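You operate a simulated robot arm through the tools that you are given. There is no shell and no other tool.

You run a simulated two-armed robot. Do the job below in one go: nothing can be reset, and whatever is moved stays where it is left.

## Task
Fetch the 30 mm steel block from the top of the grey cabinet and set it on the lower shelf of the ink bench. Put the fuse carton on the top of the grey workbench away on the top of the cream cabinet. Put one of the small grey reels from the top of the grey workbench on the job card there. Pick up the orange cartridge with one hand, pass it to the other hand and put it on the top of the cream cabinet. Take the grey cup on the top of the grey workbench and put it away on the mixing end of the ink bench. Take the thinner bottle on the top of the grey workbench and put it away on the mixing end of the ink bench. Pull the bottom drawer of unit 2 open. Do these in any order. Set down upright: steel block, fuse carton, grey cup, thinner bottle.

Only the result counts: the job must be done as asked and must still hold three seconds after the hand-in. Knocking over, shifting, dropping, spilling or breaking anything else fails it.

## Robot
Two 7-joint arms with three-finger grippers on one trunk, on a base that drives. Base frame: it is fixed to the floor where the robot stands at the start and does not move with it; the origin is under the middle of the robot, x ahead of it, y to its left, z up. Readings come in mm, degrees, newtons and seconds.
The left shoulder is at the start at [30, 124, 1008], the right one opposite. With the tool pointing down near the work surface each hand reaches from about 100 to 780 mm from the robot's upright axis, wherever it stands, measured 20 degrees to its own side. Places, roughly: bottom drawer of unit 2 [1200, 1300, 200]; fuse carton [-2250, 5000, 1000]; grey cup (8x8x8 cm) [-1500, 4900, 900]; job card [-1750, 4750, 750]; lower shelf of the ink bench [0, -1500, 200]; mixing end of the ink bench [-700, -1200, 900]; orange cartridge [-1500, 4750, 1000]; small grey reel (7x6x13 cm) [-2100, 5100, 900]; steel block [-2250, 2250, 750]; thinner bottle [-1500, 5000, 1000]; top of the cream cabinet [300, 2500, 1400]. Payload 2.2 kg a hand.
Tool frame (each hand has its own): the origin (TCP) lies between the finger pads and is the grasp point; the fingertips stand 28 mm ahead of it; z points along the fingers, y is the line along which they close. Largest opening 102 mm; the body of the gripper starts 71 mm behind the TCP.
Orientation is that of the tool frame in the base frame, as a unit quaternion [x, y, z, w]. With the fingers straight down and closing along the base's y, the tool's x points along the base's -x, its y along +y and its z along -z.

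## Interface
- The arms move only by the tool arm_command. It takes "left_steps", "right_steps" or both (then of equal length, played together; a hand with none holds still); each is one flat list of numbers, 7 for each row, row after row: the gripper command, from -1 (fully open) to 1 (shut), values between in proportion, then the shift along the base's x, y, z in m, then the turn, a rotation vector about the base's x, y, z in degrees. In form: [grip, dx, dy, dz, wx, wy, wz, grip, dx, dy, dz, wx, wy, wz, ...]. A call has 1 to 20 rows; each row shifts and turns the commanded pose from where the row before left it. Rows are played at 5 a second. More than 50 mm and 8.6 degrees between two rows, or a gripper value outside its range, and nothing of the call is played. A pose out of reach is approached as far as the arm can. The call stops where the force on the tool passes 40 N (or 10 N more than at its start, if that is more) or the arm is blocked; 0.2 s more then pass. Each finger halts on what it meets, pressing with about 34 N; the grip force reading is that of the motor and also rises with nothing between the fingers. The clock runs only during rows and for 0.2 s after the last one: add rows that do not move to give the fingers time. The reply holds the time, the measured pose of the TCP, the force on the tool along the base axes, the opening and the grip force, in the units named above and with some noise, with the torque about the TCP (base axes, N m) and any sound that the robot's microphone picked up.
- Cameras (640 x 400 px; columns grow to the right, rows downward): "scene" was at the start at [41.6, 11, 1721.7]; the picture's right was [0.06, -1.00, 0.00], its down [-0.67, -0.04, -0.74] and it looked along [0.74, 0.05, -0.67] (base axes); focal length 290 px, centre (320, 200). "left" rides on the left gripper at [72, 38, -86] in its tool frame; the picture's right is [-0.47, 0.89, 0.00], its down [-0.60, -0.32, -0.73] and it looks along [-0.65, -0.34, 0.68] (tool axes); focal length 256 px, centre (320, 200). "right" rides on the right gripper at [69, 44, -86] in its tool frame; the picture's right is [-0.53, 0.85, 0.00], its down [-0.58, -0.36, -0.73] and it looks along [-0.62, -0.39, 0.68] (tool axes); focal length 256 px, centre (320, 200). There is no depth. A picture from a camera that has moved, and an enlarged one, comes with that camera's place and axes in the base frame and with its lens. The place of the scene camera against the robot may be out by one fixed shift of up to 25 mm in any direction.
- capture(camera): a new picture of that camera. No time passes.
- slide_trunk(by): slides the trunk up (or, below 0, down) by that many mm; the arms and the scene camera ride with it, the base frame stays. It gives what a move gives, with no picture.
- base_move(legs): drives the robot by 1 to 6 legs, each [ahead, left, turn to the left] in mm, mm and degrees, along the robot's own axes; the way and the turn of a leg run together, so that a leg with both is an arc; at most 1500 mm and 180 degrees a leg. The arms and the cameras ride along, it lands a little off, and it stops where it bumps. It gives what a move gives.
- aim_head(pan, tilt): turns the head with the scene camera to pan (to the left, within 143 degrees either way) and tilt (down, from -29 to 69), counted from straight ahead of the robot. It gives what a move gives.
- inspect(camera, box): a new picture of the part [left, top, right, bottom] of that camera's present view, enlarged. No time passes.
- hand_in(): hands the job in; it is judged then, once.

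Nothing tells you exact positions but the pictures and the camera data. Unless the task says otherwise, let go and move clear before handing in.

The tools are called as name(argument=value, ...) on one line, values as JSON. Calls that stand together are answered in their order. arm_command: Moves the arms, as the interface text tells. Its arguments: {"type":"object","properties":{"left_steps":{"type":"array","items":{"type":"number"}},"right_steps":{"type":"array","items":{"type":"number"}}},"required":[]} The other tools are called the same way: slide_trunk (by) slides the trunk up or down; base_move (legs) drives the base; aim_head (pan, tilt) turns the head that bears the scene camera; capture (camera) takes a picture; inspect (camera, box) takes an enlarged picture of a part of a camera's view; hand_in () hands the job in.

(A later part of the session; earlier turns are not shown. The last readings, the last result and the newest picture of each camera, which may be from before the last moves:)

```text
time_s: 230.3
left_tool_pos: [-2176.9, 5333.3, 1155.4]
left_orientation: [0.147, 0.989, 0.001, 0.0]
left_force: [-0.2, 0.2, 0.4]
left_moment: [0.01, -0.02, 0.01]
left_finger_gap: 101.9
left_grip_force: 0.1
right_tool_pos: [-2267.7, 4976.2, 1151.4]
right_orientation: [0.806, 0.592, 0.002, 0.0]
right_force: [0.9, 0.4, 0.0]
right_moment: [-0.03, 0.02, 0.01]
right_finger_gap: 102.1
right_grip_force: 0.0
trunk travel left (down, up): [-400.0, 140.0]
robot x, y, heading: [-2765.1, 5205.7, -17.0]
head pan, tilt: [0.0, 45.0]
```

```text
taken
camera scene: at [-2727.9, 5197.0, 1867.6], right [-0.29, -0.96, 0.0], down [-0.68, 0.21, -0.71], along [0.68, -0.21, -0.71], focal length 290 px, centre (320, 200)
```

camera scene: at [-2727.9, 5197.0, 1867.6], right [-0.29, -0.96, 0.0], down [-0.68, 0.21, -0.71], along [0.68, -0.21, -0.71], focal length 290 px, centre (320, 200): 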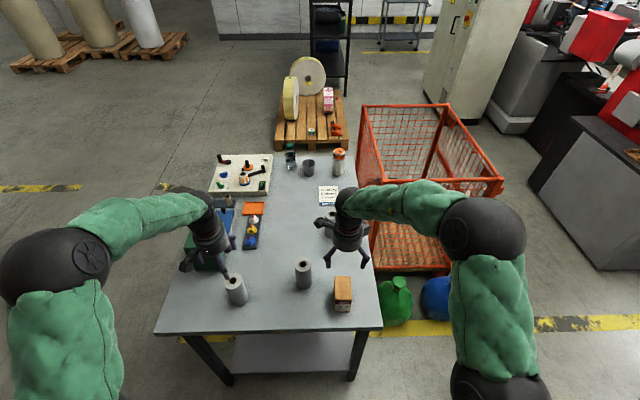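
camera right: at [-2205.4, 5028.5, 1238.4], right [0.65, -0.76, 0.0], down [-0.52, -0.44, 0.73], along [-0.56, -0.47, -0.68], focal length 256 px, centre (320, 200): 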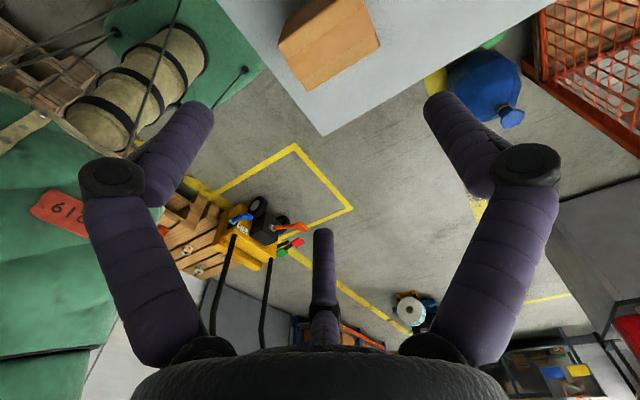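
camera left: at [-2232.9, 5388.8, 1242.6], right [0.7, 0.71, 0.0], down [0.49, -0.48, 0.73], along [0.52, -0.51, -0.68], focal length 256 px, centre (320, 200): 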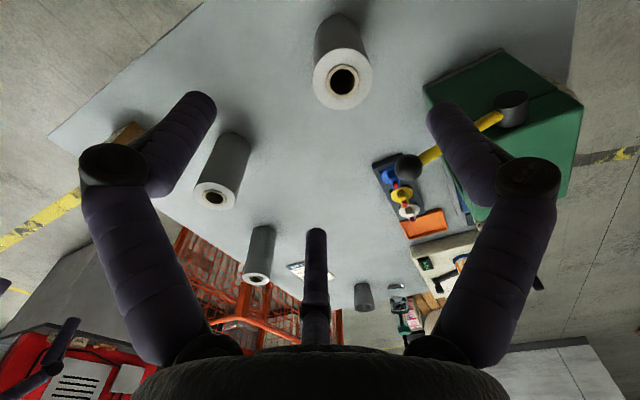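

inspect(camera="right", box=[240, 0, 400, 100])

inspect(camera="scene", box=[200, 240, 380, 350])

```text
4.00 times, centred on (320, 50) of right
camera zoom: at [-2205.4, 5028.5, 1238.4], right [0.65, -0.76, 0.0], down [-0.52, -0.44, 0.73], along [-0.56, -0.47, -0.68], focal length 1024 px, centre (320, 800)
```

zoom: 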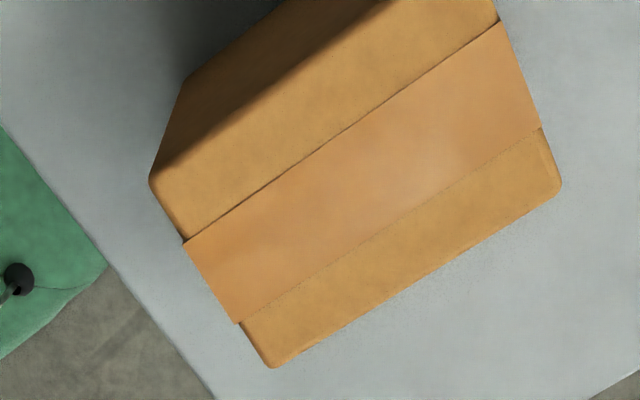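

```text
3.56 times, centred on (290, 295) of scene
camera zoom: at [-2727.9, 5197.0, 1867.6], right [-0.29, -0.96, 0.0], down [-0.68, 0.21, -0.71], along [0.68, -0.21, -0.71], focal length 1030 px, centre (427, -138)
```

zoom: 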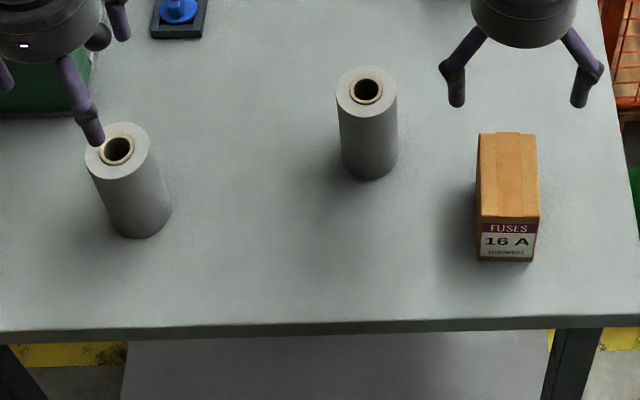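

Refined: carton centre ≈ [-2264, 4967], long axis aligned with me; reel 1 axis ≈ [-2137, 5326], top z≈975. I move both hands to just above their objects and re-check.

arm_command(left_steps=[-1, 0.0081, -0.0015, -0.027, 0, 0, 0, -1, 0.0081, -0.0015, -0.027, 0, 0, 0, -1, 0.0081, -0.0015, -0.027, 0, 0, 0, -1, 0.0081, -0.0015, -0.027, 0, 0, 0, -1, 0.0079, -0.0013, -0.027, 0, 0, 0], right_steps=[-1, 0.0014, -0.0021, -0.033, 0, 0, 0, -1, 0.0014, -0.0021, -0.033, 0, 0, 0, -1, 0.0014, -0.0021, -0.033, 0, 0, 0, -1, 0.0014, -0.0021, -0.033, 0, 0, 0, -1, 0.0015, -0.0022, -0.033, 0, 0, 0])

capture(camera="left")

capture(camera="right")

```text
time_s: 231.5
left_tool_pos: [-2137.2, 5327.2, 1018.8]
left_orientation: [0.148, 0.989, 0.0, -0.001]
left_force: [0.3, 0.3, 0.5]
left_moment: [0.0, -0.01, -0.01]
left_finger_gap: 101.7
left_grip_force: 0.1
right_tool_pos: [-2259.5, 4963.8, 985.9]
right_orientation: [0.805, 0.593, 0.001, 0.0]
right_force: [0.7, 0.3, 0.4]
right_moment: [-0.02, -0.01, -0.01]
right_finger_gap: 101.7
right_grip_force: 0.1
trunk travel left (down, up): [-400.0, 140.0]
robot x, y, heading: [-2764.6, 5204.8, -17.1]
head pan, tilt: [0.0, 45.0]
```

```text
taken
camera left: at [-2194.0, 5385.4, 1105.4], right [0.7, 0.71, 0.0], down [0.49, -0.48, 0.73], along [0.52, -0.51, -0.68], focal length 256 px, centre (320, 200)
```

left: 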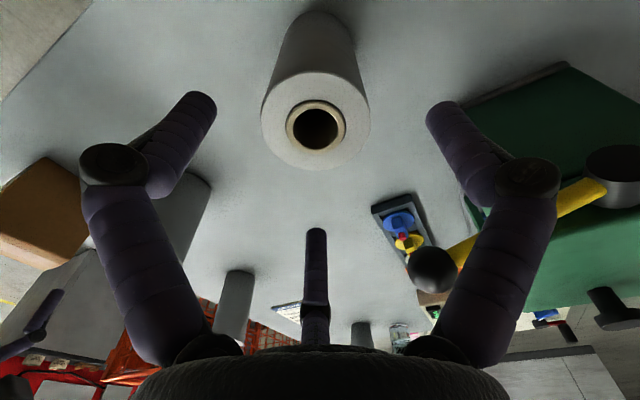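

```text
taken
camera right: at [-2196.6, 5016.7, 1073.5], right [0.65, -0.76, 0.0], down [-0.52, -0.44, 0.73], along [-0.56, -0.47, -0.68], focal length 256 px, centre (320, 200)
```

right: 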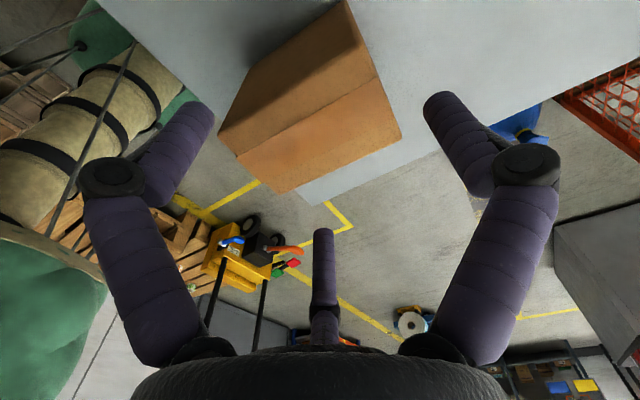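

Both hands are centred on their objects. Descending: left to z≈929 around the reel, right to z≈906 around the carton.

arm_command(left_steps=[-1, -0.0006, 0.0004, -0.0225, 0, 0, 0, -1, -0.0006, 0.0004, -0.0225, 0, 0, 0, -1, -0.0006, 0.0004, -0.0225, 0, 0, 0, -1, -0.0006, 0.0004, -0.0225, 0, 0, 0], right_steps=[-1, 0.0002, 0.0006, -0.02, 0, 0, 0, -1, 0.0002, 0.0006, -0.02, 0, 0, 0, -1, 0.0002, 0.0006, -0.02, 0, 0, 0, -1, 0, 0, -0.02, 0, 0, 0])

capture(camera="left")

capture(camera="right")

```text
time_s: 232.5
left_tool_pos: [-2137.4, 5330.5, 930.4]
left_orientation: [0.148, 0.989, 0.001, 0.0]
left_force: [0.1, 0.7, 0.3]
left_moment: [-0.01, 0.02, 0.0]
left_finger_gap: 102.0
left_grip_force: 0.1
right_tool_pos: [-2258.6, 4966.5, 906.5]
right_orientation: [0.805, 0.593, 0.001, 0.0]
right_force: [-0.5, 0.9, -0.2]
right_moment: [-0.03, 0.0, 0.03]
right_finger_gap: 101.8
right_grip_force: 0.0
trunk travel left (down, up): [-400.0, 140.0]
robot x, y, heading: [-2766.7, 5204.8, -17.4]
head pan, tilt: [0.0, 45.0]
```

```text
taken
camera left: at [-2194.1, 5386.0, 1017.6], right [0.7, 0.71, 0.0], down [0.49, -0.48, 0.73], along [0.52, -0.51, -0.68], focal length 256 px, centre (320, 200)
```

left: 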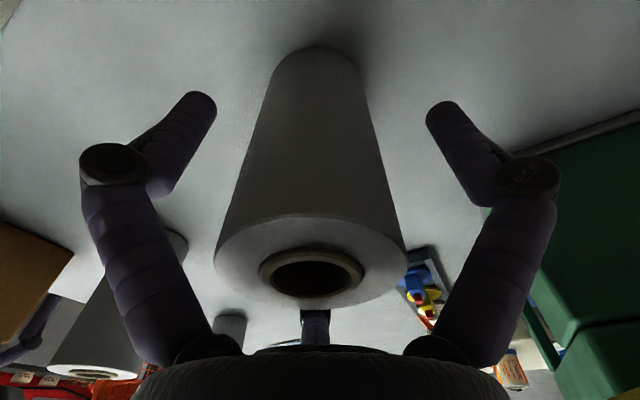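

```text
taken
camera right: at [-2196.6, 5019.0, 992.8], right [0.65, -0.76, 0.0], down [-0.52, -0.44, 0.73], along [-0.55, -0.47, -0.68], focal length 256 px, centre (320, 200)
```

right: 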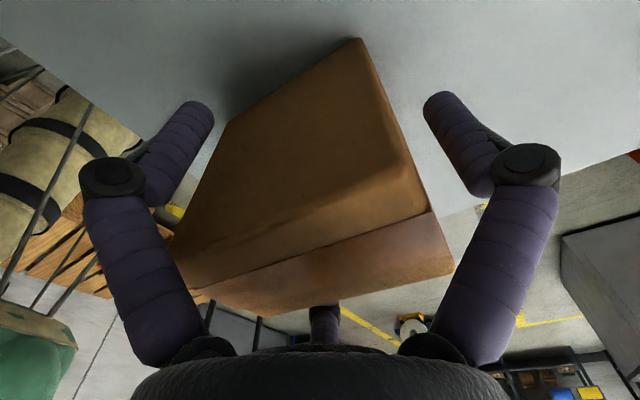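

Both objects are enclosed without contact. Closing both grippers.

arm_command(left_steps=[-0.5, 0, 0, 0, 0, 0, 0, 0, 0, 0, 0, 0, 0, 0, 0.5, 0, 0, 0, 0, 0, 0, 1, 0, 0, 0, 0, 0, 0, 1, 0, 0, 0, 0, 0, 0, 1, 0, 0, 0, 0, 0, 0], right_steps=[-0.7, 0, 0, 0, 0, 0, 0, -0.4, 0, 0, 0, 0, 0, 0, 0, 0, 0, 0, 0, 0, 0, 0.5, 0, 0, 0, 0, 0, 0, 1, 0, 0, 0, 0, 0, 0, 1, 0, 0, 0, 0, 0, 0])

capture(camera="left")

capture(camera="right")

```text
time_s: 233.9
left_tool_pos: [-2138.3, 5329.5, 931.0]
left_orientation: [0.147, 0.989, 0.001, -0.001]
left_force: [-0.2, -0.4, 0.8]
left_moment: [0.01, 0.0, 0.0]
left_finger_gap: 60.4
left_grip_force: 33.9
right_tool_pos: [-2259.2, 4967.2, 907.0]
right_orientation: [0.806, 0.592, 0.001, 0.0]
right_force: [1.3, -0.9, 5.9]
right_moment: [0.05, -0.05, -0.08]
right_finger_gap: 68.2
right_grip_force: 33.9
trunk travel left (down, up): [-400.0, 140.0]
robot x, y, heading: [-2763.3, 5206.1, -17.0]
head pan, tilt: [0.0, 45.0]
```

```text
taken
camera left: at [-2195.1, 5386.1, 1018.1], right [0.7, 0.71, 0.0], down [0.49, -0.48, 0.73], along [0.52, -0.51, -0.68], focal length 256 px, centre (320, 200)
```

left: 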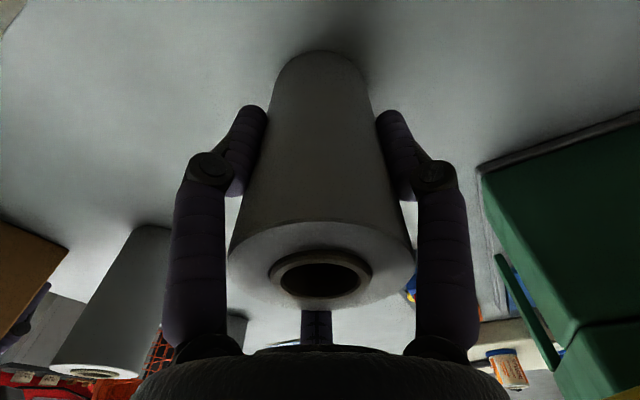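

```text
taken
camera right: at [-2197.1, 5019.2, 993.7], right [0.65, -0.76, 0.0], down [-0.52, -0.44, 0.73], along [-0.55, -0.47, -0.68], focal length 256 px, centre (320, 200)
```

right: 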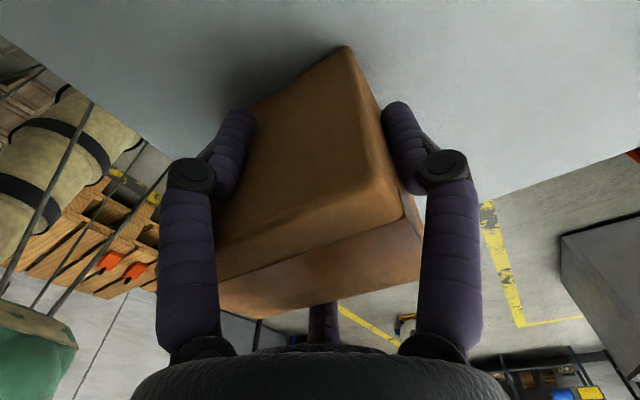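

Both gripped (reel 60 mm, carton 68 mm). I lift both 40 mm and check.

arm_command(left_steps=[1, 0, 0, 0.01, 0, 0, 0, 1, 0, 0, 0.015, 0, 0, 0, 1, 0, 0, 0.015, 0, 0, 0, 1, 0, 0, 0, 0, 0, 0], right_steps=[1, 0, 0, 0.01, 0, 0, 0, 1, 0, 0, 0.015, 0, 0, 0, 1, 0, 0, 0.015, 0, 0, 0, 1, 0, 0, 0, 0, 0, 0])

capture(camera="left")

capture(camera="right")

inspect(camera="scene", box=[180, 200, 420, 350])

```text
time_s: 234.9
left_tool_pos: [-2139.0, 5327.8, 968.9]
left_orientation: [0.148, 0.989, 0.0, 0.0]
left_force: [-0.1, 0.0, -1.9]
left_moment: [0.0, -0.01, -0.03]
left_finger_gap: 60.3
left_grip_force: 34.2
right_tool_pos: [-2259.2, 4964.3, 946.2]
right_orientation: [0.805, 0.594, 0.0, 0.0]
right_force: [-0.2, -0.5, -2.2]
right_moment: [0.0, -0.03, -0.01]
right_finger_gap: 68.2
right_grip_force: 34.5
trunk travel left (down, up): [-400.0, 140.0]
robot x, y, heading: [-2765.4, 5204.3, -17.1]
head pan, tilt: [0.0, 45.0]
```

```text
taken
camera left: at [-2195.7, 5384.3, 1056.6], right [0.7, 0.71, 0.0], down [0.49, -0.48, 0.73], along [0.52, -0.51, -0.68], focal length 256 px, centre (320, 200)
```

left: 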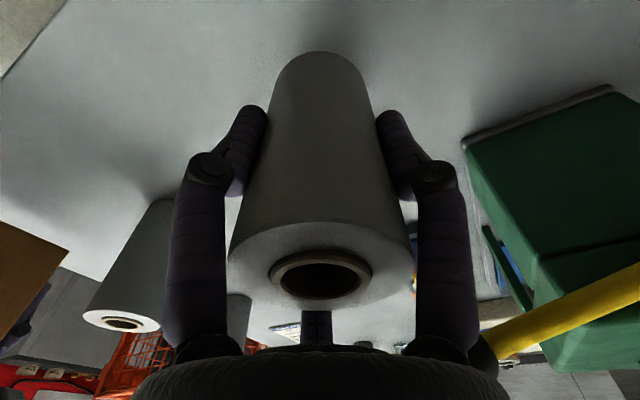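

```text
taken
camera right: at [-2197.2, 5017.8, 1032.8], right [0.65, -0.76, 0.0], down [-0.52, -0.44, 0.73], along [-0.56, -0.47, -0.68], focal length 256 px, centre (320, 200)
```

right: 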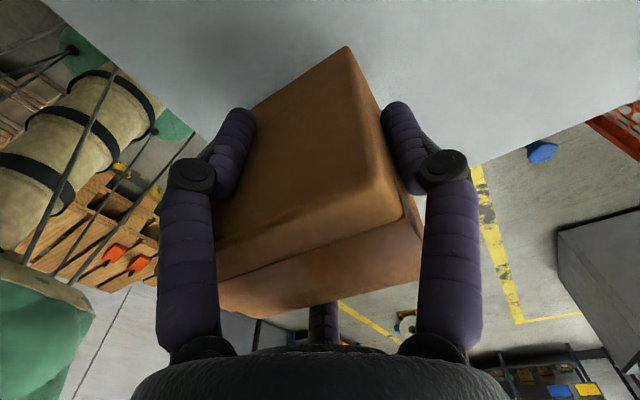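

```text
2.67 times, centred on (300, 275) of scene
camera zoom: at [-2726.5, 5196.6, 1867.5], right [-0.29, -0.96, 0.0], down [-0.68, 0.21, -0.71], along [0.68, -0.21, -0.71], focal length 773 px, centre (373, 0)
```

zoom: 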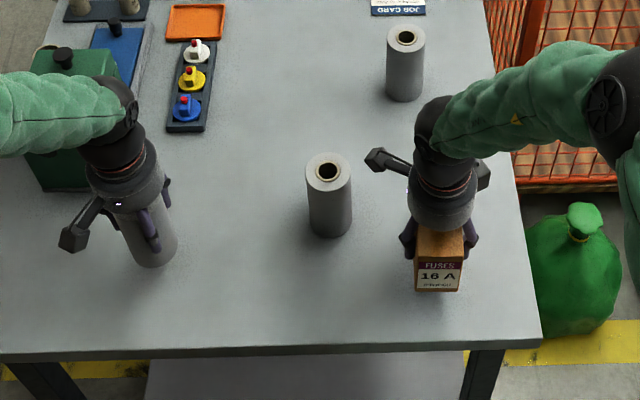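

Both hang securely; the green machine's lever is close to the left hand, so I lift straight up by 200 mm first.

arm_command(left_steps=[1, 0, 0, 0.03, 0, 0, 0, 1, 0, 0, 0.04, 0, 0, 0, 1, 0, 0, 0.04, 0, 0, 0, 1, 0, 0, 0.04, 0, 0, 0, 1, 0, 0, 0.04, 0, 0, 0, 1, 0, 0, 0.02, 0, 0, 0], right_steps=[1, 0, 0, 0.03, 0, 0, 0, 1, 0, 0, 0.04, 0, 0, 0, 1, 0, 0, 0.04, 0, 0, 0, 1, 0, 0, 0.04, 0, 0, 0, 1, 0, 0, 0.04, 0, 0, 0, 1, 0, 0, 0.02, 0, 0, 0])

aim_head(pan=40, tilt=25)

capture(camera="scene")

aim_head(pan=0, tilt=20)

capture(camera="scene")

```text
time_s: 236.3
left_tool_pos: [-2139.0, 5327.8, 1180.5]
left_orientation: [0.147, 0.989, 0.001, -0.001]
left_force: [-0.8, 0.5, -3.0]
left_moment: [0.02, 0.02, -0.01]
left_finger_gap: 60.3
left_grip_force: 34.3
right_tool_pos: [-2258.9, 4964.5, 1157.6]
right_orientation: [0.805, 0.594, 0.001, 0.0]
right_force: [0.2, -0.9, -1.6]
right_moment: [0.02, -0.05, 0.02]
right_finger_gap: 68.2
right_grip_force: 34.2
trunk travel left (down, up): [-400.0, 140.0]
robot x, y, heading: [-2762.2, 5207.8, -17.2]
head pan, tilt: [0.0, 45.0]
```

```text
time_s: 237.3
left_tool_pos: [-2138.8, 5328.9, 1180.6]
left_orientation: [0.147, 0.989, 0.001, -0.001]
left_force: [-0.3, 0.0, -2.0]
left_moment: [0.02, 0.01, -0.03]
left_finger_gap: 60.0
left_grip_force: 33.4
right_tool_pos: [-2258.6, 4965.2, 1157.4]
right_orientation: [0.805, 0.593, 0.001, 0.0]
right_force: [0.3, -0.4, -2.9]
right_moment: [-0.01, -0.05, 0.03]
right_finger_gap: 68.1
right_grip_force: 34.2
trunk travel left (down, up): [-400.0, 140.0]
robot x, y, heading: [-2765.8, 5210.0, -17.2]
head pan, tilt: [40.0, 25.0]
```

```text
taken
camera scene: at [-2719.9, 5256.3, 1898.1], right [0.39, -0.92, 0.0], down [-0.39, -0.17, -0.91], along [0.83, 0.35, -0.42], focal length 290 px, centre (320, 200)
```

scene: 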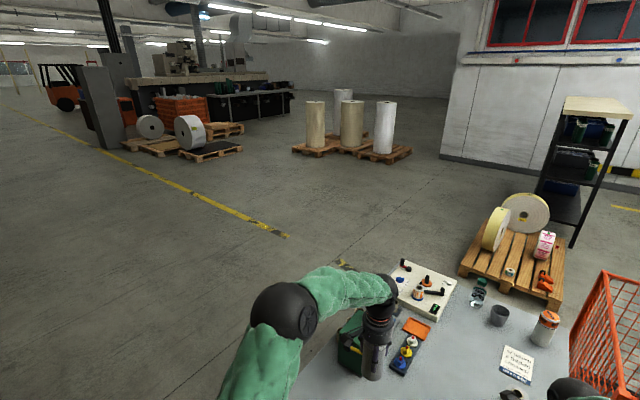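

```text
time_s: 238.4
left_tool_pos: [-2139.0, 5327.5, 1179.9]
left_orientation: [0.147, 0.989, 0.001, -0.001]
left_force: [0.6, 0.5, -2.6]
left_moment: [0.01, 0.04, -0.01]
left_finger_gap: 60.1
left_grip_force: 33.8
right_tool_pos: [-2258.7, 4964.0, 1158.1]
right_orientation: [0.805, 0.594, 0.001, 0.0]
right_force: [0.1, -0.3, -3.3]
right_moment: [0.03, -0.01, -0.02]
right_finger_gap: 68.1
right_grip_force: 33.7
trunk travel left (down, up): [-400.0, 140.0]
robot x, y, heading: [-2764.4, 5203.5, -16.8]
head pan, tilt: [0.0, 20.0]
```

```text
taken
camera scene: at [-2715.7, 5193.3, 1906.3], right [-0.29, -0.96, 0.0], down [-0.33, 0.1, -0.94], along [0.9, -0.27, -0.34], focal length 290 px, centre (320, 200)
```

scene: 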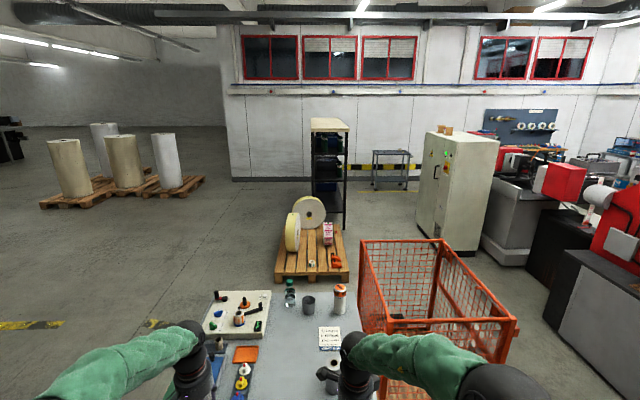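

I can now see the cream cabinet (tall, with two wooden blocks on top) beyond the cage, with open floor around. I'll raise the trunk, slide north past the bench's back, drive round to its far (east) end and turn to face it.

slide_trunk(by=100)

base_move(legs=[[0, 1150, 0], [1000, 0, 0], [950, 0, 0], [0, 0, 90], [0, 0, 90]])

aim_head(pan=20, tilt=35)

capture(camera="scene")

```text
time_s: 239.7
left_tool_pos: [-2138.5, 5327.6, 1279.7]
left_orientation: [0.147, 0.989, 0.0, 0.0]
left_force: [0.8, -0.2, -3.0]
left_moment: [-0.01, 0.0, -0.02]
left_finger_gap: 59.7
left_grip_force: 33.8
right_tool_pos: [-2259.6, 4964.4, 1256.5]
right_orientation: [0.805, 0.593, 0.0, -0.001]
right_force: [0.2, 0.8, -2.1]
right_moment: [-0.05, -0.01, -0.04]
right_finger_gap: 67.8
right_grip_force: 34.2
trunk travel left (down, up): [-500.0, 40.0]
robot x, y, heading: [-2765.9, 5202.5, -17.3]
head pan, tilt: [0.0, 20.0]
```

```text
time_s: 262.6
left_tool_pos: [-1156.0, 5587.0, 1280.4]
left_orientation: [0.987, -0.162, 0.001, 0.0]
left_force: [-0.5, 0.0, -1.5]
left_moment: [0.02, 0.04, -0.02]
left_finger_gap: 59.5
left_grip_force: 34.3
right_tool_pos: [-1025.3, 5945.7, 1257.2]
right_orientation: [-0.58, 0.814, 0.0, -0.002]
right_force: [-0.9, -1.1, -3.3]
right_moment: [0.01, 0.02, -0.01]
right_finger_gap: 68.1
right_grip_force: 33.9
trunk travel left (down, up): [-500.0, 40.0]
robot x, y, heading: [-525.9, 5690.9, 161.5]
head pan, tilt: [0.0, 20.0]
```

```text
time_s: 263.5
left_tool_pos: [-1155.8, 5586.3, 1280.5]
left_orientation: [0.987, -0.163, 0.001, 0.0]
left_force: [0.2, -0.4, -2.8]
left_moment: [0.0, -0.01, 0.01]
left_finger_gap: 59.3
left_grip_force: 34.1
right_tool_pos: [-1024.8, 5945.6, 1256.4]
right_orientation: [-0.58, 0.814, 0.0, -0.001]
right_force: [-0.2, -0.3, -3.2]
right_moment: [0.01, 0.01, 0.02]
right_finger_gap: 68.0
right_grip_force: 33.9
trunk travel left (down, up): [-500.0, 40.0]
robot x, y, heading: [-527.2, 5686.2, 161.6]
head pan, tilt: [20.0, 35.0]
```

```text
taken
camera scene: at [-599.3, 5683.3, 1982.5], right [-0.02, 1.0, 0.0], down [0.57, 0.01, -0.82], along [-0.82, -0.02, -0.57], focal length 290 px, centre (320, 200)
```

scene: 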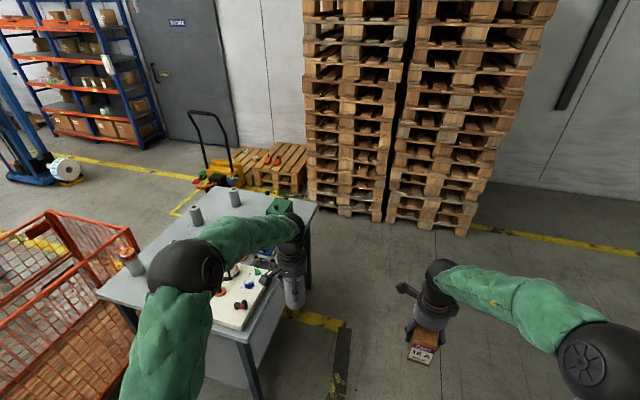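

I'm at the bench's east side, facing it. I now slide left until I'm in front of the bench's end and look again.

base_move(legs=[[0, 880, 0]])

aim_head(pan=15, tilt=45)

capture(camera="scene")

capture(camera="left")

```text
time_s: 268.1
left_tool_pos: [-1433.7, 4750.7, 1279.9]
left_orientation: [0.987, -0.158, 0.001, 0.001]
left_force: [0.3, -0.4, -1.6]
left_moment: [-0.03, 0.01, 0.0]
left_finger_gap: 59.3
left_grip_force: 33.7
right_tool_pos: [-1304.6, 5111.7, 1257.1]
right_orientation: [-0.584, 0.812, 0.0, -0.002]
right_force: [-0.1, 0.3, -2.8]
right_moment: [-0.01, 0.04, 0.02]
right_finger_gap: 67.6
right_grip_force: 34.2
trunk travel left (down, up): [-500.0, 40.0]
robot x, y, heading: [-802.4, 4858.1, 161.9]
head pan, tilt: [20.0, 35.0]
```

```text
time_s: 268.8
left_tool_pos: [-1433.7, 4749.9, 1280.2]
left_orientation: [0.987, -0.158, 0.001, 0.0]
left_force: [0.4, 0.5, -1.5]
left_moment: [0.05, -0.02, -0.04]
left_finger_gap: 59.1
left_grip_force: 34.0
right_tool_pos: [-1305.3, 5111.2, 1257.6]
right_orientation: [-0.585, 0.811, 0.001, -0.001]
right_force: [0.7, -0.9, -2.6]
right_moment: [-0.02, 0.03, 0.0]
right_finger_gap: 68.0
right_grip_force: 33.6
trunk travel left (down, up): [-500.0, 40.0]
robot x, y, heading: [-804.0, 4857.2, 161.8]
head pan, tilt: [15.0, 45.0]
```

```text
taken
camera scene: at [-869.6, 4859.3, 1967.6], right [0.06, 1.0, 0.0], down [0.71, -0.04, -0.71], along [-0.71, 0.04, -0.71], focal length 290 px, centre (320, 200)
```

scene: 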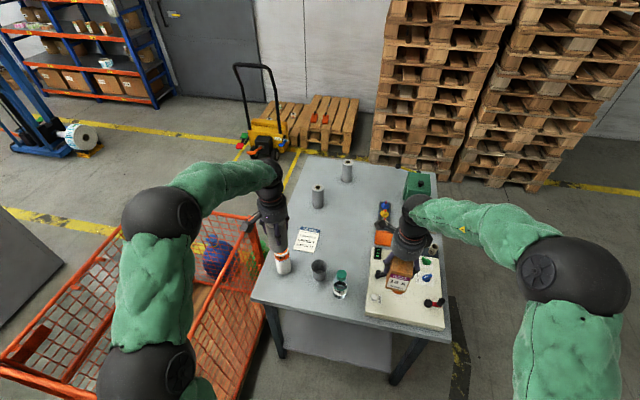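

```text
taken
camera left: at [-1374.2, 4691.4, 1366.9], right [-0.72, -0.7, 0.0], down [-0.48, 0.49, 0.73], along [-0.51, 0.53, -0.68], focal length 256 px, centre (320, 200)
```

left: 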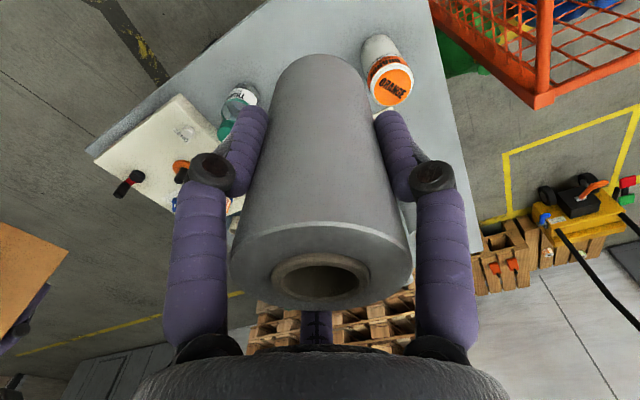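

inspect(camera="scene", box=[240, 200, 400, 320])

```text
3.33 times, centred on (320, 260) of scene
camera zoom: at [-869.6, 4859.3, 1967.6], right [0.06, 1.0, 0.0], down [0.71, -0.04, -0.71], along [-0.71, 0.04, -0.71], focal length 966 px, centre (320, 0)
```

zoom: 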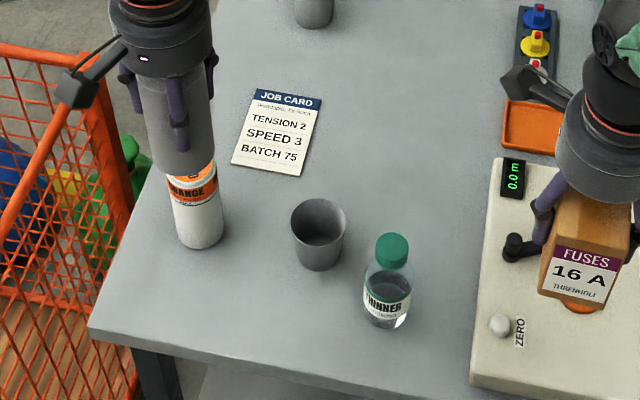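

I read the layout at the east end: card centre ≈ [-1729, 4846], cartridge ≈ [-1558, 4740], cup ≈ [-1519, 4896], bottle ≈ [-1435, 4972]. I'll move in closer (still ~400 mm from the bench end) and lower the trunk a bit.

base_move(legs=[[125, 80, 0]])

slide_trunk(by=-90)

capture(camera="scene")

capture(camera="left")

```text
time_s: 270.2
left_tool_pos: [-1573.8, 4712.4, 1280.5]
left_orientation: [0.988, -0.157, 0.0, 0.0]
left_force: [0.2, -0.1, -1.6]
left_moment: [0.0, 0.02, 0.01]
left_finger_gap: 59.4
left_grip_force: 34.1
right_tool_pos: [-1445.7, 5072.8, 1257.5]
right_orientation: [-0.585, 0.811, 0.001, -0.001]
right_force: [0.1, 0.0, -2.2]
right_moment: [0.02, 0.04, -0.03]
right_finger_gap: 67.9
right_grip_force: 34.2
trunk travel left (down, up): [-500.0, 40.0]
robot x, y, heading: [-945.3, 4819.0, 161.8]
head pan, tilt: [15.0, 45.0]
```

```text
time_s: 271.4
left_tool_pos: [-1573.4, 4711.8, 1190.9]
left_orientation: [0.988, -0.157, 0.001, -0.001]
left_force: [-0.4, 0.0, -2.2]
left_moment: [0.02, 0.01, 0.02]
left_finger_gap: 59.2
left_grip_force: 34.5
right_tool_pos: [-1447.0, 5072.0, 1167.1]
right_orientation: [-0.585, 0.811, 0.0, -0.001]
right_force: [0.4, -0.1, -2.3]
right_moment: [0.01, 0.05, -0.01]
right_finger_gap: 67.7
right_grip_force: 33.5
trunk travel left (down, up): [-410.0, 130.0]
robot x, y, heading: [-945.6, 4824.0, 161.9]
head pan, tilt: [15.0, 45.0]
```

```text
taken
camera scene: at [-1011.2, 4821.6, 1877.8], right [0.05, 1.0, 0.0], down [0.71, -0.04, -0.71], along [-0.71, 0.04, -0.71], focal length 290 px, centre (320, 200)
```

scene: 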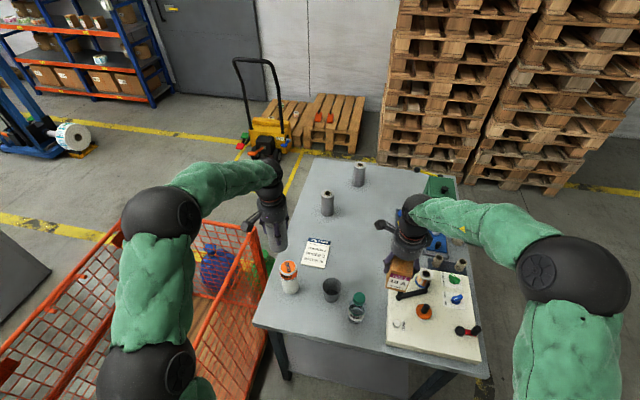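

```text
taken
camera left: at [-1515.7, 4653.1, 1277.5], right [-0.72, -0.7, 0.0], down [-0.48, 0.49, 0.73], along [-0.51, 0.52, -0.68], focal length 256 px, centre (320, 200)
```

left: 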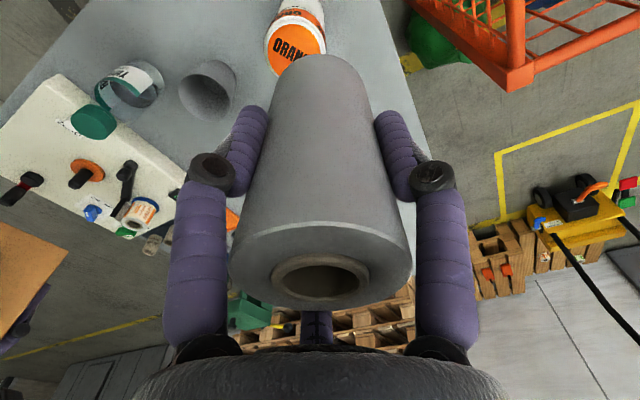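

inspect(camera="scene", box=[240, 200, 400, 330])

```text
3.08 times, centred on (320, 265) of scene
camera zoom: at [-1011.2, 4821.6, 1877.8], right [0.05, 1.0, 0.0], down [0.71, -0.04, -0.71], along [-0.71, 0.04, -0.71], focal length 892 px, centre (320, 0)
```

zoom: 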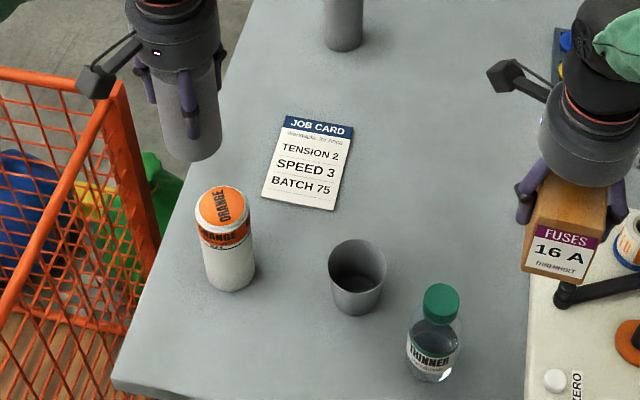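

The card centre is ≈ [-1726, 4847]. I move the reel over the card (slightly on my side of its centre, within reach) at the current height.

arm_command(left_steps=[1, -0.027, 0.026, 0, 0, 0, 0, 1, -0.027, 0.026, 0, 0, 0, 0, 1, -0.027, 0.026, 0, 0, 0, 0, 1, -0.027, 0.026, 0, 0, 0, 0, 1, -0.0266, 0.026, 0, 0, 0, 0, 1, 0, 0, -0.04, 0, 0, 0, 1, 0, 0, -0.04, 0, 0, 0, 1, 0, 0, -0.04, 0, 0, 0])

inspect(camera="scene", box=[240, 180, 400, 310])

capture(camera="left")

```text
time_s: 273.2
left_tool_pos: [-1711.3, 4839.6, 1071.3]
left_orientation: [0.988, -0.158, 0.001, 0.0]
left_force: [-1.2, -0.6, -1.6]
left_moment: [0.02, -0.02, -0.02]
left_finger_gap: 59.1
left_grip_force: 34.1
right_tool_pos: [-1448.8, 5073.2, 1167.3]
right_orientation: [-0.585, 0.811, 0.0, -0.001]
right_force: [0.3, -0.2, -2.6]
right_moment: [0.01, -0.01, -0.01]
right_finger_gap: 67.8
right_grip_force: 33.3
trunk travel left (down, up): [-410.0, 130.0]
robot x, y, heading: [-944.8, 4821.5, 162.1]
head pan, tilt: [15.0, 45.0]
```

```text
3.08 times, centred on (320, 245) of scene
camera zoom: at [-1012.6, 4821.9, 1877.5], right [0.05, 1.0, 0.0], down [0.71, -0.04, -0.71], along [-0.71, 0.04, -0.71], focal length 892 px, centre (320, 62)
```

zoom: 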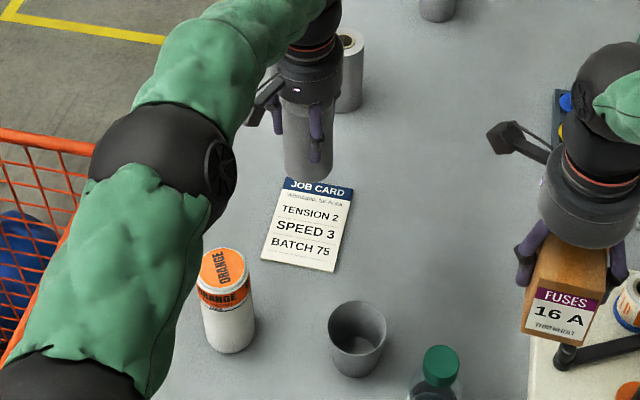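

```text
taken
camera left: at [-1651.4, 4780.8, 1158.3], right [-0.72, -0.7, 0.0], down [-0.48, 0.49, 0.73], along [-0.51, 0.52, -0.68], focal length 256 px, centre (320, 200)
```

left: 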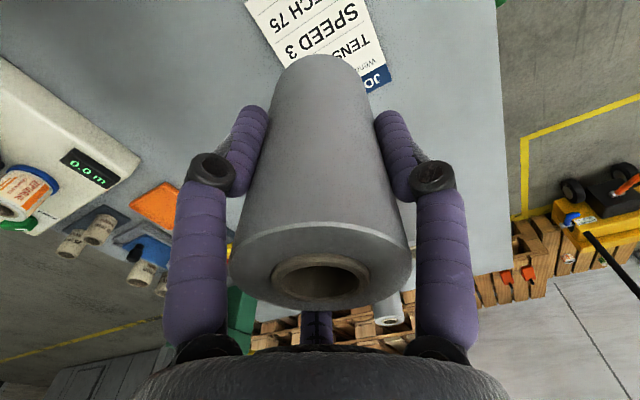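

From the wrist view, the reel is right over the card's centre. Lowering to just above the card.

arm_command(left_steps=[1, 0, 0, -0.035, 0, 0, 0, 1, 0, 0, -0.035, 0, 0, 0, 1, 0, 0, -0.03, 0, 0, 0, 1, 0, 0, -0.025, 0, 0, 0])

capture(camera="left")

inspect(camera="scene", box=[240, 180, 400, 310])

```text
time_s: 274.2
left_tool_pos: [-1710.1, 4839.3, 946.0]
left_orientation: [0.988, -0.158, 0.0, 0.0]
left_force: [-0.3, -0.5, -0.6]
left_moment: [0.04, -0.04, 0.0]
left_finger_gap: 59.4
left_grip_force: 33.8
right_tool_pos: [-1447.0, 5072.7, 1166.3]
right_orientation: [-0.585, 0.811, -0.001, -0.001]
right_force: [-0.9, 0.1, -2.7]
right_moment: [0.01, -0.02, 0.0]
right_finger_gap: 67.9
right_grip_force: 34.3
trunk travel left (down, up): [-410.0, 130.0]
robot x, y, heading: [-947.4, 4820.7, 161.9]
head pan, tilt: [15.0, 45.0]
```

```text
taken
camera left: at [-1651.8, 4780.5, 1033.2], right [-0.72, -0.7, 0.0], down [-0.48, 0.49, 0.73], along [-0.51, 0.52, -0.68], focal length 256 px, centre (320, 200)
```

left: 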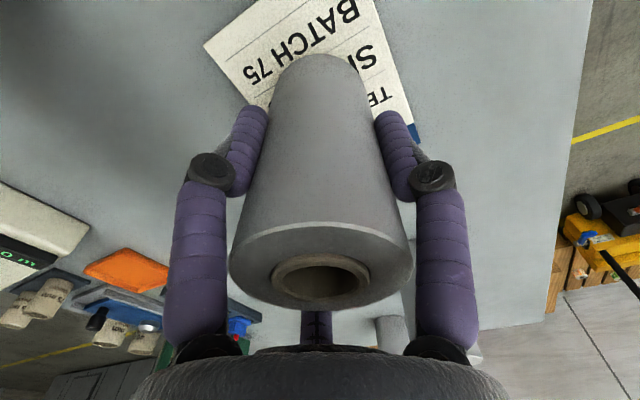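

```text
3.08 times, centred on (320, 245) of scene
camera zoom: at [-1012.1, 4822.1, 1877.5], right [0.05, 1.0, 0.0], down [0.71, -0.04, -0.71], along [-0.71, 0.04, -0.71], focal length 892 px, centre (320, 62)
```

zoom: 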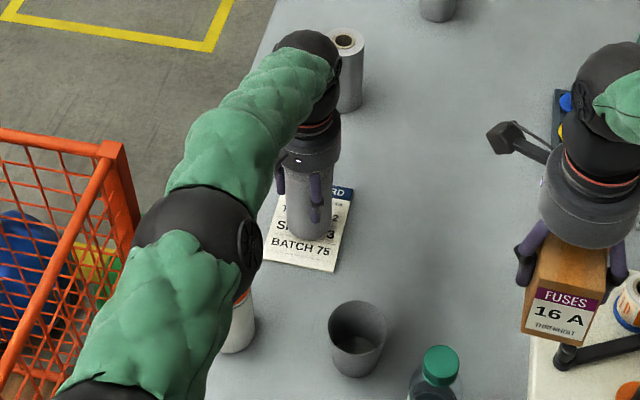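

The reel's foot is inside the card. The elbow passes above the cartridge with little margin, so I take the last 15 mm in small steps.

arm_command(left_steps=[1, 0, 0, -0.005, 0, 0, 0, 1, 0, 0, -0.004, 0, 0, 0])

arm_command(left_steps=[1, 0, 0, -0.004, 0, 0, 0])

arm_command(left_steps=[1, 0, 0, -0.003, 0, 0, 0])

inspect(camera="scene", box=[240, 180, 400, 310])

```text
time_s: 274.8
left_tool_pos: [-1710.2, 4840.7, 937.7]
left_orientation: [0.988, -0.156, 0.0, 0.001]
left_force: [0.3, -0.2, -2.5]
left_moment: [0.01, 0.02, 0.02]
left_finger_gap: 59.5
left_grip_force: 33.3
right_tool_pos: [-1446.5, 5072.7, 1167.2]
right_orientation: [-0.585, 0.811, 0.001, 0.0]
right_force: [0.4, -0.2, -1.1]
right_moment: [0.02, 0.04, -0.01]
right_finger_gap: 68.1
right_grip_force: 34.1
trunk travel left (down, up): [-410.0, 130.0]
robot x, y, heading: [-950.3, 4825.0, 161.8]
head pan, tilt: [15.0, 45.0]
```

```text
time_s: 275.2
left_tool_pos: [-1709.9, 4839.6, 936.0]
left_orientation: [0.988, -0.157, -0.001, -0.001]
left_force: [0.5, 0.0, 11.0]
left_moment: [0.03, -0.14, 0.0]
left_finger_gap: 59.4
left_grip_force: 34.6
right_tool_pos: [-1445.4, 5072.8, 1168.2]
right_orientation: [-0.585, 0.811, 0.001, -0.002]
right_force: [-0.3, -0.1, -2.7]
right_moment: [0.01, 0.06, -0.01]
right_finger_gap: 67.4
right_grip_force: 33.8
trunk travel left (down, up): [-410.0, 130.0]
robot x, y, heading: [-946.5, 4821.3, 161.9]
head pan, tilt: [15.0, 45.0]
```

```text
time_s: 275.6
left_tool_pos: [-1710.9, 4841.7, 936.0]
left_orientation: [0.988, -0.157, -0.004, 0.001]
left_force: [1.3, -1.3, 28.3]
left_moment: [-0.07, -0.28, 0.0]
left_finger_gap: 59.3
left_grip_force: 33.7
right_tool_pos: [-1444.7, 5072.8, 1169.6]
right_orientation: [-0.585, 0.811, 0.0, -0.002]
right_force: [0.3, 0.2, -2.3]
right_moment: [0.01, 0.02, 0.01]
right_finger_gap: 67.5
right_grip_force: 34.4
trunk travel left (down, up): [-410.0, 130.0]
robot x, y, heading: [-946.2, 4820.4, 162.0]
head pan, tilt: [15.0, 45.0]
```

```text
3.08 times, centred on (320, 245) of scene
camera zoom: at [-1007.0, 4821.6, 1878.0], right [0.05, 1.0, 0.0], down [0.7, -0.04, -0.71], along [-0.71, 0.04, -0.71], focal length 892 px, centre (320, 62)
```

zoom: 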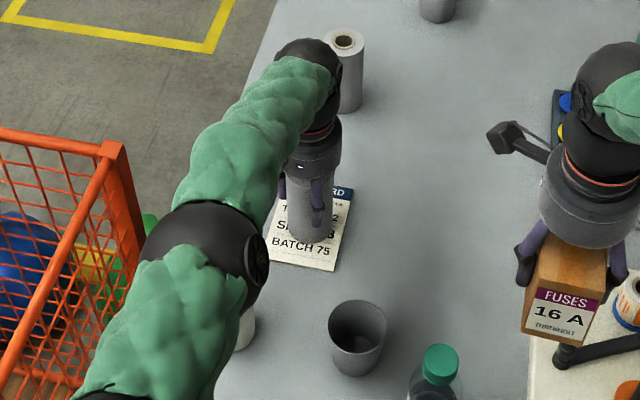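

Touchdown (28 N up at z≈936). I relieve 2 mm, open the left hand, and lift straight up.

arm_command(left_steps=[1, 0, 0, 0.003, 0, 0, 0, -0.3, 0, 0, 0, 0, 0, 0, -0.6, 0, 0, 0, 0, 0, 0, -0.7, 0, 0, 0, 0, 0, 0])

capture(camera="left")

arm_command(left_steps=[-0.7, 0, 0, 0.02, 0, 0, 0, -0.7, 0, 0, 0.03, 0, 0, 0, -0.7, 0, 0, 0.04, 0, 0, 0, -0.7, 0, 0, 0.04, 0, 0, 0, -0.7, 0, 0, 0.04, 0, 0, 0, -0.7, 0, 0, 0.04, 0, 0, 0])

capture(camera="left")

inspect(camera="scene", box=[240, 180, 400, 310])

```text
time_s: 276.6
left_tool_pos: [-1708.1, 4840.4, 930.9]
left_orientation: [0.988, -0.157, 0.003, 0.001]
left_force: [-0.6, -0.2, 0.3]
left_moment: [-0.01, 0.0, -0.01]
left_finger_gap: 86.6
left_grip_force: 0.0
right_tool_pos: [-1447.3, 5074.0, 1167.7]
right_orientation: [-0.585, 0.811, 0.0, -0.001]
right_force: [-0.1, 0.6, -2.1]
right_moment: [0.02, 0.01, 0.0]
right_finger_gap: 67.7
right_grip_force: 34.0
trunk travel left (down, up): [-410.0, 130.0]
robot x, y, heading: [-944.6, 4822.2, 161.9]
head pan, tilt: [15.0, 45.0]
```

```text
taken
camera left: at [-1650.1, 4781.9, 1019.1], right [-0.72, -0.7, 0.0], down [-0.48, 0.49, 0.73], along [-0.51, 0.52, -0.68], focal length 256 px, centre (320, 200)
```

left: 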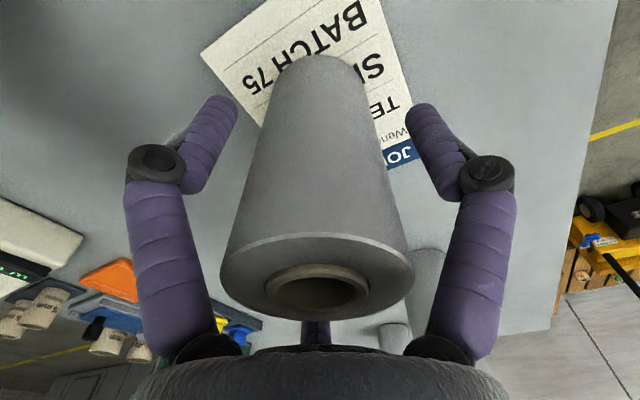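

```text
time_s: 278.0
left_tool_pos: [-1710.3, 4841.7, 1140.7]
left_orientation: [0.987, -0.159, 0.001, 0.0]
left_force: [0.2, 1.7, -0.7]
left_moment: [0.0, 0.02, -0.01]
left_finger_gap: 86.9
left_grip_force: 0.0
right_tool_pos: [-1446.2, 5072.5, 1166.7]
right_orientation: [-0.586, 0.81, 0.001, -0.001]
right_force: [0.0, 1.4, -2.8]
right_moment: [0.04, 0.04, 0.01]
right_finger_gap: 67.7
right_grip_force: 34.0
trunk travel left (down, up): [-410.0, 130.0]
robot x, y, heading: [-944.0, 4821.0, 161.8]
head pan, tilt: [15.0, 45.0]
```

```text
taken
camera left: at [-1651.9, 4782.5, 1227.2], right [-0.72, -0.7, 0.0], down [-0.48, 0.49, 0.73], along [-0.51, 0.52, -0.68], focal length 256 px, centre (320, 200)
```

left: 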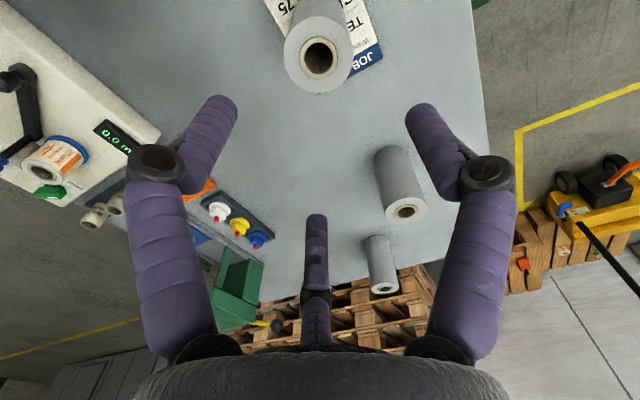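

```text
3.08 times, centred on (320, 245) of scene
camera zoom: at [-1010.0, 4822.1, 1877.6], right [0.05, 1.0, 0.0], down [0.71, -0.04, -0.71], along [-0.71, 0.04, -0.71], focal length 892 px, centre (320, 62)
```

zoom: 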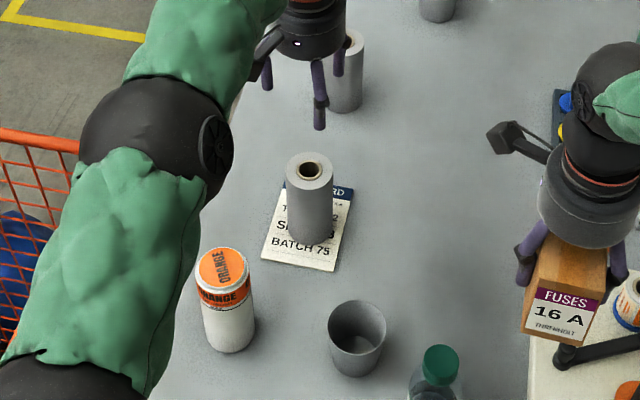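

The reel stands upright on the job card. With the left hand now free, I'll also pick up the orange cartridge with it (the hand-over can happen at the cream cabinet). Moving the left hand above the cartridge.

arm_command(left_steps=[-1, 0.0314, -0.0214, 0, 0, 0, 0, -1, 0.0314, -0.0214, 0, 0, 0, 0, -1, 0.0314, -0.0214, 0, 0, 0, 0, -1, 0.0314, -0.0214, 0, 0, 0, 0, -1, 0.0314, -0.0214, 0, 0, 0, 0])

capture(camera="left")

inspect(camera="scene", box=[240, 180, 400, 310])

```text
time_s: 279.2
left_tool_pos: [-1552.0, 4734.0, 1144.2]
left_orientation: [0.987, -0.158, -0.001, 0.0]
left_force: [-0.6, -0.1, -0.4]
left_moment: [0.02, 0.0, 0.01]
left_finger_gap: 102.1
left_grip_force: 0.1
right_tool_pos: [-1444.7, 5073.8, 1169.3]
right_orientation: [-0.585, 0.811, 0.0, 0.0]
right_force: [0.6, -0.4, -2.4]
right_moment: [0.02, 0.02, 0.02]
right_finger_gap: 67.8
right_grip_force: 34.1
trunk travel left (down, up): [-410.0, 130.0]
robot x, y, heading: [-947.6, 4822.7, 161.9]
head pan, tilt: [15.0, 45.0]
```

```text
taken
camera left: at [-1492.6, 4675.6, 1230.5], right [-0.72, -0.7, 0.0], down [-0.48, 0.49, 0.73], along [-0.51, 0.52, -0.68], focal length 256 px, centre (320, 200)
```

left: 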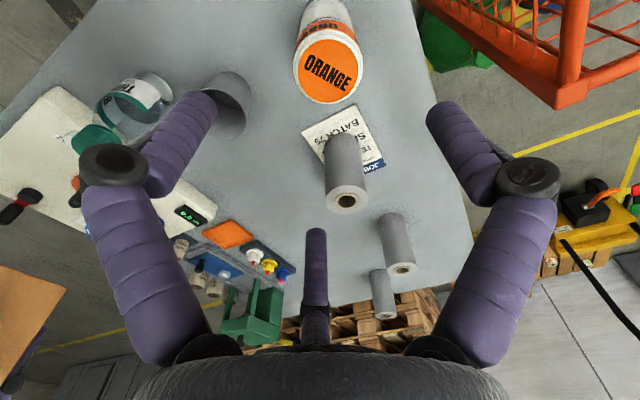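

```text
3.08 times, centred on (320, 245) of scene
camera zoom: at [-1009.5, 4821.0, 1877.7], right [0.05, 1.0, 0.0], down [0.71, -0.04, -0.71], along [-0.71, 0.04, -0.71], focal length 892 px, centre (320, 62)
```

zoom: 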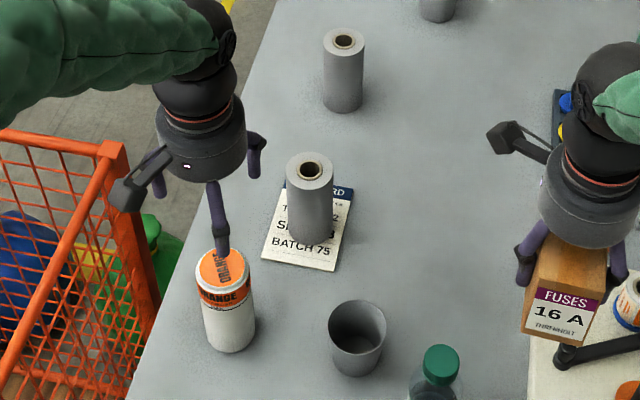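

The cartridge top is at [-1561, 4735, 975], ~64 mm wide. I centre and descend so the fingertips stop about 67 mm above the bench, leaving its lower part free for the other hand.

arm_command(left_steps=[-1, -0.0019, 0.0002, -0.04, 0, 0, 0, -1, -0.0019, 0.0002, -0.04, 0, 0, 0, -1, -0.0019, 0.0002, -0.04, 0, 0, 0, -1, -0.0019, 0.0002, -0.04, 0, 0, 0, -1, -0.0019, 0.0002, -0.04, 0, 0, 0])

capture(camera="left")

```text
time_s: 280.4
left_tool_pos: [-1563.4, 4736.5, 940.9]
left_orientation: [0.987, -0.158, 0.0, 0.0]
left_force: [-0.7, 0.2, -0.4]
left_moment: [0.02, -0.06, -0.01]
left_finger_gap: 101.8
left_grip_force: 0.1
right_tool_pos: [-1446.8, 5071.9, 1167.7]
right_orientation: [-0.585, 0.811, -0.001, -0.001]
right_force: [0.0, 0.0, -3.0]
right_moment: [0.04, 0.01, -0.01]
right_finger_gap: 67.9
right_grip_force: 34.2
trunk travel left (down, up): [-410.0, 130.0]
robot x, y, heading: [-945.6, 4818.4, 161.9]
head pan, tilt: [15.0, 45.0]
```

```text
taken
camera left: at [-1505.3, 4676.5, 1028.3], right [-0.72, -0.7, 0.0], down [-0.48, 0.49, 0.73], along [-0.51, 0.52, -0.68], focal length 256 px, centre (320, 200)
```

left: 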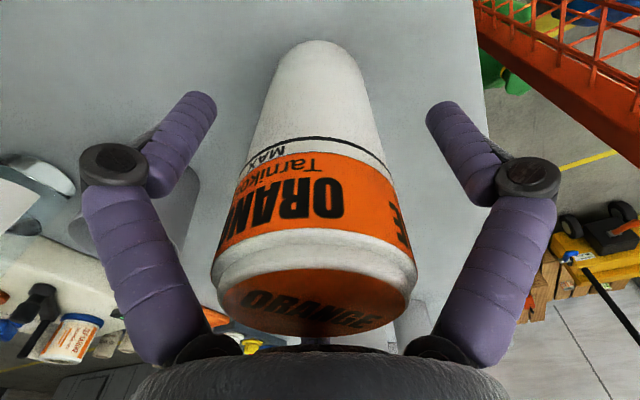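

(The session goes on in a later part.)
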